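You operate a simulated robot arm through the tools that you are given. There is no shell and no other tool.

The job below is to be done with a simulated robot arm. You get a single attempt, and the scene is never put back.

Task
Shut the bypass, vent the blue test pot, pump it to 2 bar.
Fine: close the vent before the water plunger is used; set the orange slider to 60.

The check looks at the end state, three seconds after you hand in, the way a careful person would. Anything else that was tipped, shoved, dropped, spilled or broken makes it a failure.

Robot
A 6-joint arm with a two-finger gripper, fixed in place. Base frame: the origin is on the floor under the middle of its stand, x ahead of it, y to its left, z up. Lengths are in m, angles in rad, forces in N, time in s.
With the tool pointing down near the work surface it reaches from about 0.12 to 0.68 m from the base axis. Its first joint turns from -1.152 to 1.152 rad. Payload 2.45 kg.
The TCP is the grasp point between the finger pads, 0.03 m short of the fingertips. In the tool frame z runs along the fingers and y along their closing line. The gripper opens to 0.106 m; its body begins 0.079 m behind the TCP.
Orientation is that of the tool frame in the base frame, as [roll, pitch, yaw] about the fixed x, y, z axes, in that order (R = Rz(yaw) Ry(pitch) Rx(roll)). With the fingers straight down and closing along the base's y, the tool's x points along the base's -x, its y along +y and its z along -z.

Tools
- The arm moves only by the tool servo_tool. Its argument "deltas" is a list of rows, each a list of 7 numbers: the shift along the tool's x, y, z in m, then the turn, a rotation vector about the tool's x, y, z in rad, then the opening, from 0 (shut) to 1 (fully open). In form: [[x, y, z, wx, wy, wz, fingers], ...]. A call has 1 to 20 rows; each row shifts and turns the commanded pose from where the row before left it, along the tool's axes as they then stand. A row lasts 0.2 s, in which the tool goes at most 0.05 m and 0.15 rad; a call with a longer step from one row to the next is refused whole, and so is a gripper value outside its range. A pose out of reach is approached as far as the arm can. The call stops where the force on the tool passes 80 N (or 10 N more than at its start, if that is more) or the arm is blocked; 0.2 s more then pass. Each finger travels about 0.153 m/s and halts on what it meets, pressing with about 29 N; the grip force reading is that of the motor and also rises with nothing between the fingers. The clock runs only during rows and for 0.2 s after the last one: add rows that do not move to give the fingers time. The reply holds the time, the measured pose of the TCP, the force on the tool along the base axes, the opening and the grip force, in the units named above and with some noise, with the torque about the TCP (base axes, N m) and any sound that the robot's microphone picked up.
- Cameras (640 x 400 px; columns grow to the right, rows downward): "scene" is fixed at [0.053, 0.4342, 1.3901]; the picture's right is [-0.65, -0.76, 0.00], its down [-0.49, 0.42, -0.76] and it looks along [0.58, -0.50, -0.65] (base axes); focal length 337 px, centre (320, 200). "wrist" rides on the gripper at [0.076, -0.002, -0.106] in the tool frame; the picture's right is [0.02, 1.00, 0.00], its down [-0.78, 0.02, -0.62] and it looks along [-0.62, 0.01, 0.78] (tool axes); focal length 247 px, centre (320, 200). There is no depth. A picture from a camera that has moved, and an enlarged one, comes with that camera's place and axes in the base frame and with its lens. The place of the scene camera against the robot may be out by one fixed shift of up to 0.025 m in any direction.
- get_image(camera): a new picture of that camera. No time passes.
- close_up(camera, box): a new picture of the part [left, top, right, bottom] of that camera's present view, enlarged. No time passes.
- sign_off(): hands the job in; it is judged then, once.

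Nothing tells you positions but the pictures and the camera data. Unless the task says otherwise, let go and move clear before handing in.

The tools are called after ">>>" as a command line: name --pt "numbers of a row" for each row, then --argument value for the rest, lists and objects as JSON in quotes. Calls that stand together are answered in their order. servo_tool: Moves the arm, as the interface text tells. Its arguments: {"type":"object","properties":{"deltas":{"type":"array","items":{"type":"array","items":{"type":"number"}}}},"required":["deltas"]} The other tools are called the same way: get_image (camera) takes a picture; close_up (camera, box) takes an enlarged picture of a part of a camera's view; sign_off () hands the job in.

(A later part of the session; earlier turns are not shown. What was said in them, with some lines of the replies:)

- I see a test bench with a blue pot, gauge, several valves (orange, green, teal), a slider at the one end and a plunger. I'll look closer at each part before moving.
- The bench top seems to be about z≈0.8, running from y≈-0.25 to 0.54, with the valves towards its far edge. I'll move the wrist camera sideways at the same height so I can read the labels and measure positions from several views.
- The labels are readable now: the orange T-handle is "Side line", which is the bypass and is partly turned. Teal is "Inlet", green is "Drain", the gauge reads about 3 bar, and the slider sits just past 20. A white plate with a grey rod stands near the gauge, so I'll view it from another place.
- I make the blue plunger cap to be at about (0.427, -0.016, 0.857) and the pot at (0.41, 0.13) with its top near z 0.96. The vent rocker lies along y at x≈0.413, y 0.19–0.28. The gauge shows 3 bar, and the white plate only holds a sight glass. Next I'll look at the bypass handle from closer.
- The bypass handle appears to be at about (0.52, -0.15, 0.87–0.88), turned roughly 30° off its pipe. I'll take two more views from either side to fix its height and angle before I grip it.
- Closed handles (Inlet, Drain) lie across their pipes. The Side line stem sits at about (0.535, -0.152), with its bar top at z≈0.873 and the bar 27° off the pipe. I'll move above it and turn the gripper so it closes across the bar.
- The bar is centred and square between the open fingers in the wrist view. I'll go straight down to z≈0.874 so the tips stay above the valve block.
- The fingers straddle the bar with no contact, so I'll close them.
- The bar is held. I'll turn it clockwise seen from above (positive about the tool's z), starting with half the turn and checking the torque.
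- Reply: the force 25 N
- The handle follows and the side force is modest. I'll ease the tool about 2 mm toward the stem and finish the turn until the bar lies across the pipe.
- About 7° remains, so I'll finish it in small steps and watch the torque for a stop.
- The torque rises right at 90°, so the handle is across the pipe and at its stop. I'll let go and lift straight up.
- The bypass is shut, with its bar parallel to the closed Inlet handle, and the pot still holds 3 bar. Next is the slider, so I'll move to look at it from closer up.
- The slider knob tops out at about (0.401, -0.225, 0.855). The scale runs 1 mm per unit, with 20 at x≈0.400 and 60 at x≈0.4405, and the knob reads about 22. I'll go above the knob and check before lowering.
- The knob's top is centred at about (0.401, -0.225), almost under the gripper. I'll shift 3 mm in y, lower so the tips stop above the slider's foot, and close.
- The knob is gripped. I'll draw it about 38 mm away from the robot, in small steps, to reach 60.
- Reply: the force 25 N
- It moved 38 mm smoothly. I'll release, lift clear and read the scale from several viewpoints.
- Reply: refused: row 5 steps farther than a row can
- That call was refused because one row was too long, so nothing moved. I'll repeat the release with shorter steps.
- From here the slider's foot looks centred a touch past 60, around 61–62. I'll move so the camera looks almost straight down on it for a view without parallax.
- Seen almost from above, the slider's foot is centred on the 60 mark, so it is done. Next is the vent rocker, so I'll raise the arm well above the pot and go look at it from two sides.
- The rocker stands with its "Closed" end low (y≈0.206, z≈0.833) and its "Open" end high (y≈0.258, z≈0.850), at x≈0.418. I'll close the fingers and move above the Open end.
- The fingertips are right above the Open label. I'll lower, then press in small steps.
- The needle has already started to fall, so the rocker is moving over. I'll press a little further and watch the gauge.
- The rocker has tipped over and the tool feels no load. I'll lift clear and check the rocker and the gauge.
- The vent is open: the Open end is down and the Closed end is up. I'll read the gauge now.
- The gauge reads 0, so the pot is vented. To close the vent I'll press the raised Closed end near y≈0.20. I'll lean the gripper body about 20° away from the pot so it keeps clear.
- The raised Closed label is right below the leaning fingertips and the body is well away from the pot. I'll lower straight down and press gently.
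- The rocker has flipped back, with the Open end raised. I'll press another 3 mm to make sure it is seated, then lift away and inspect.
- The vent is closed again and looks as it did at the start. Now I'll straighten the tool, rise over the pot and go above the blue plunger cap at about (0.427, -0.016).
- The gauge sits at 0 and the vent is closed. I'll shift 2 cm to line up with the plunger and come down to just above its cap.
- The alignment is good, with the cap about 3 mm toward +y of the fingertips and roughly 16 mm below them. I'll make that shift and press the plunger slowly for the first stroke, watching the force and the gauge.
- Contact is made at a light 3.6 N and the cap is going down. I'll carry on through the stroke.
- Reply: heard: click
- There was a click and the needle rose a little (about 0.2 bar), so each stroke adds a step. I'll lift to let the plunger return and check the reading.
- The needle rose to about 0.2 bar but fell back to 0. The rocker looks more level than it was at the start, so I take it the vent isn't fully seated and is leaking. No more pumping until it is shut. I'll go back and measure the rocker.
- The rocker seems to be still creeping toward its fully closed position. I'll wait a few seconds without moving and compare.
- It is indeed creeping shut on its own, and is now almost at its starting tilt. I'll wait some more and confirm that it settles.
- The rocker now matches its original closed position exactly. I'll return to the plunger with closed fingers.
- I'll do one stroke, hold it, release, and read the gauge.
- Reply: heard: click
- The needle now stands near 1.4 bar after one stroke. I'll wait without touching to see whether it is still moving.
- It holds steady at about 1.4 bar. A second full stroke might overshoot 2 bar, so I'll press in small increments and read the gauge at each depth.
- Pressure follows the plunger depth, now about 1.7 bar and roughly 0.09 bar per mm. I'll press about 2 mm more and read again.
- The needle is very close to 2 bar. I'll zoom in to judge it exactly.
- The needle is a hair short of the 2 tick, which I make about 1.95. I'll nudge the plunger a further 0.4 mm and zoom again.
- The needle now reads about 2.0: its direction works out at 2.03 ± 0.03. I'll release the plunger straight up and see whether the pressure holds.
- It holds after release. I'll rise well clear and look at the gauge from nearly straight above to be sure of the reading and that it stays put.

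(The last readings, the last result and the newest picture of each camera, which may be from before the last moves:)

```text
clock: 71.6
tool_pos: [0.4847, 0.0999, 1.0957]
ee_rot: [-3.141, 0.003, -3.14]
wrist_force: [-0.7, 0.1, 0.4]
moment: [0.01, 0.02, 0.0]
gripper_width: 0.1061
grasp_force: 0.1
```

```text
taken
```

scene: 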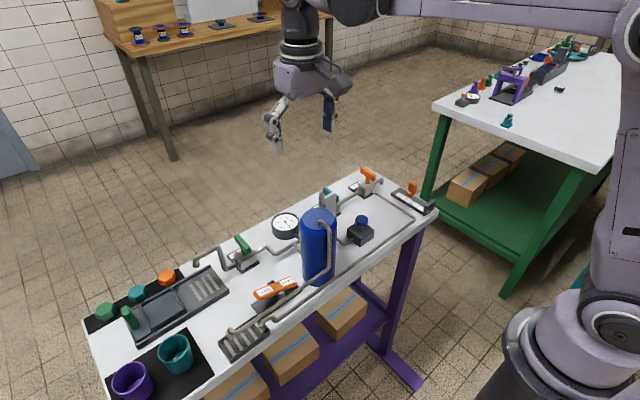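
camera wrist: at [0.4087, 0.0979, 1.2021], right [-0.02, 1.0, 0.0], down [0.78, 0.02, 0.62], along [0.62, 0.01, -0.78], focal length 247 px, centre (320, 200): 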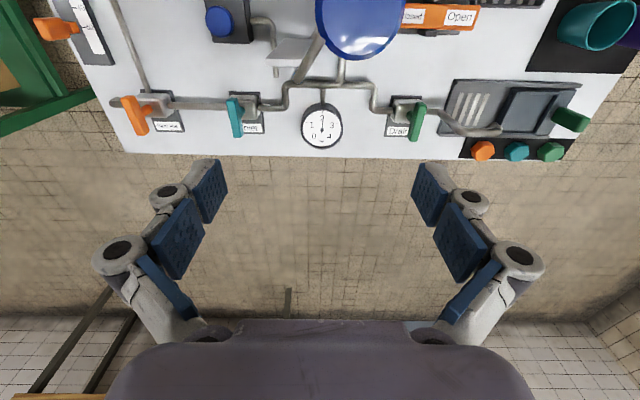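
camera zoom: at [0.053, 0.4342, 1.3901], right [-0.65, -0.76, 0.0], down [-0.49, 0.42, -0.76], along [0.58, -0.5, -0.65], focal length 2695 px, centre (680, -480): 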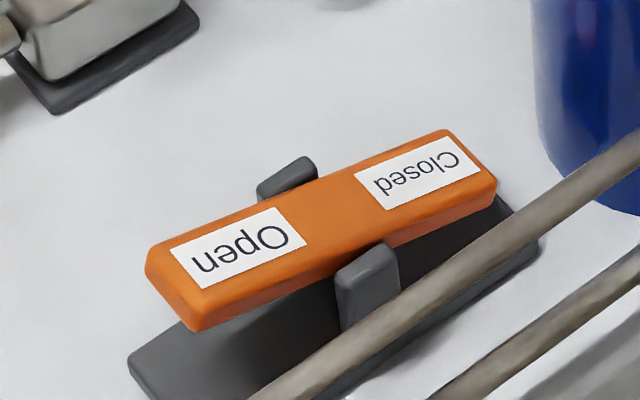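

From above the needle reads about 2.05 bar and is steady. The bypass handle is parallel to the closed Inlet handle and the vent is fully on Closed. One last check of the slider and the rest of the bench.

>>> close_up --camera "scene" --box '[385, 170, 445, 220]'

>>> close_up --camera "scene" --box '[80, 250, 280, 400]'

>>> servo_tool --pt "0.04 0 -0.02 0 0 0 1" --pt "0.04 0 -0.02 0 0 0 1" --pt "0 0 0 0 0 0 1" --pt "0 0 0 0 0 0 1" --pt "0 0 0 0 0 0 1" --pt "0 0 0 0 0 0 1" --pt "0 0 0 0 0 0 1" --pt "0 0 0 0 0 0 1"

>>> close_up --camera "scene" --box '[272, 211, 304, 232]'

```text
8.00 times, centred on (415, 195) of scene
camera zoom: at [0.053, 0.4342, 1.3901], right [-0.65, -0.76, 0.0], down [-0.49, 0.42, -0.76], along [0.58, -0.5, -0.65], focal length 2695 px, centre (-440, 240)
```

zoom: 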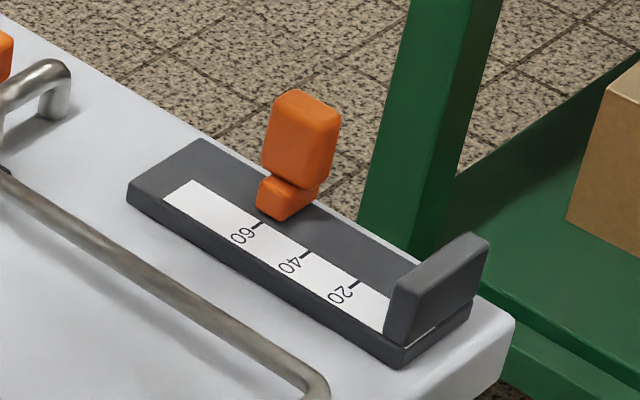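

```text
2.67 times, centred on (180, 325) of scene
camera zoom: at [0.053, 0.4342, 1.3901], right [-0.65, -0.76, 0.0], down [-0.49, 0.42, -0.76], along [0.58, -0.5, -0.65], focal length 898 px, centre (693, -133)
```

zoom: 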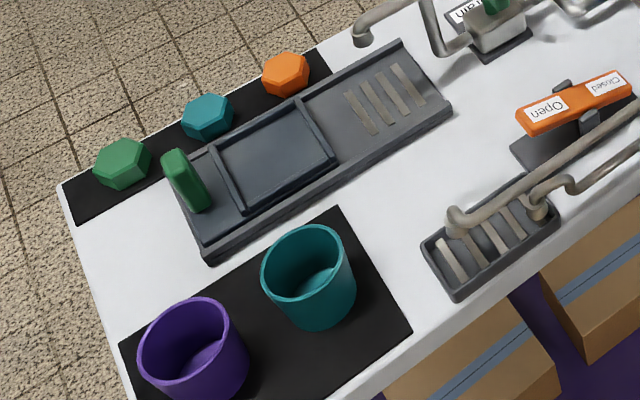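

```text
clock: 73.4
tool_pos: [0.4015, 0.0987, 1.134]
ee_rot: [-3.141, 0.001, -3.138]
wrist_force: [0.7, 0.7, 0.1]
moment: [-0.04, -0.02, 0.0]
gripper_width: 0.1062
grasp_force: 0.0
```

```text
16.00 times, centred on (288, 222) of scene
camera zoom: at [0.053, 0.4342, 1.3901], right [-0.65, -0.76, 0.0], down [-0.49, 0.42, -0.76], along [0.58, -0.5, -0.65], focal length 5389 px, centre (832, -144)
```

zoom: 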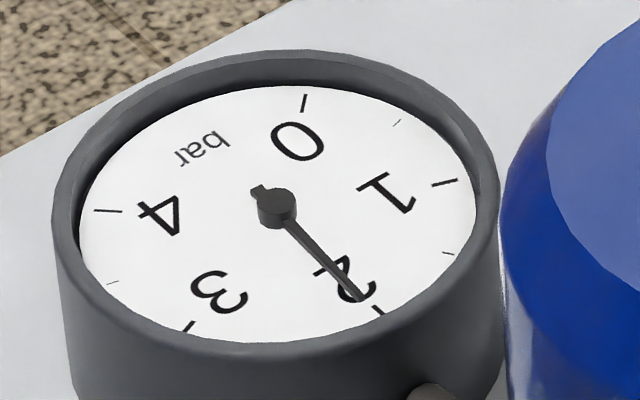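

The bypass is shut, the vent is on Closed, the gauge holds at about 2 bar and the slider stands at 60. Everything else on the bench is where it was and the arm is clear, so I'm handing in. One fault to note: my first plunger stroke came before the vent had fully closed. I stopped, waited for it to close and then pumped up from 0.

>>> sign_off

```text
The job is handed in.
```

The pot now holds about 2.05 bar with the bypass shut, but my first plunger stroke came too early. I pressed it before the vent had fully closed, which breaks your instruction on order.

- **Bypass:** the orange "Side line" handle is turned fully across its pipe, to its stop, and lies parallel to the closed Inlet handle.
- **Vent:** I opened it and the gauge fell from 3 bar to 0. I then pressed it towards Closed, but it settled slowly. It now sits where it was at the start.
- **Early stroke:** that stroke raised the gauge only to about 0.2 bar, and it leaked back to 0. I stopped, waited for the vent to settle, and then pumped up from 0.
- **Pressure:** the needle stayed steady for about four seconds after I let go of the plunger. It sits very slightly above the 2 mark.
- **Slider:** the orange slider is at 60, checked from almost straight above.

In my last pictures nothing else on the bench had moved. The gripper is open and clear above it.
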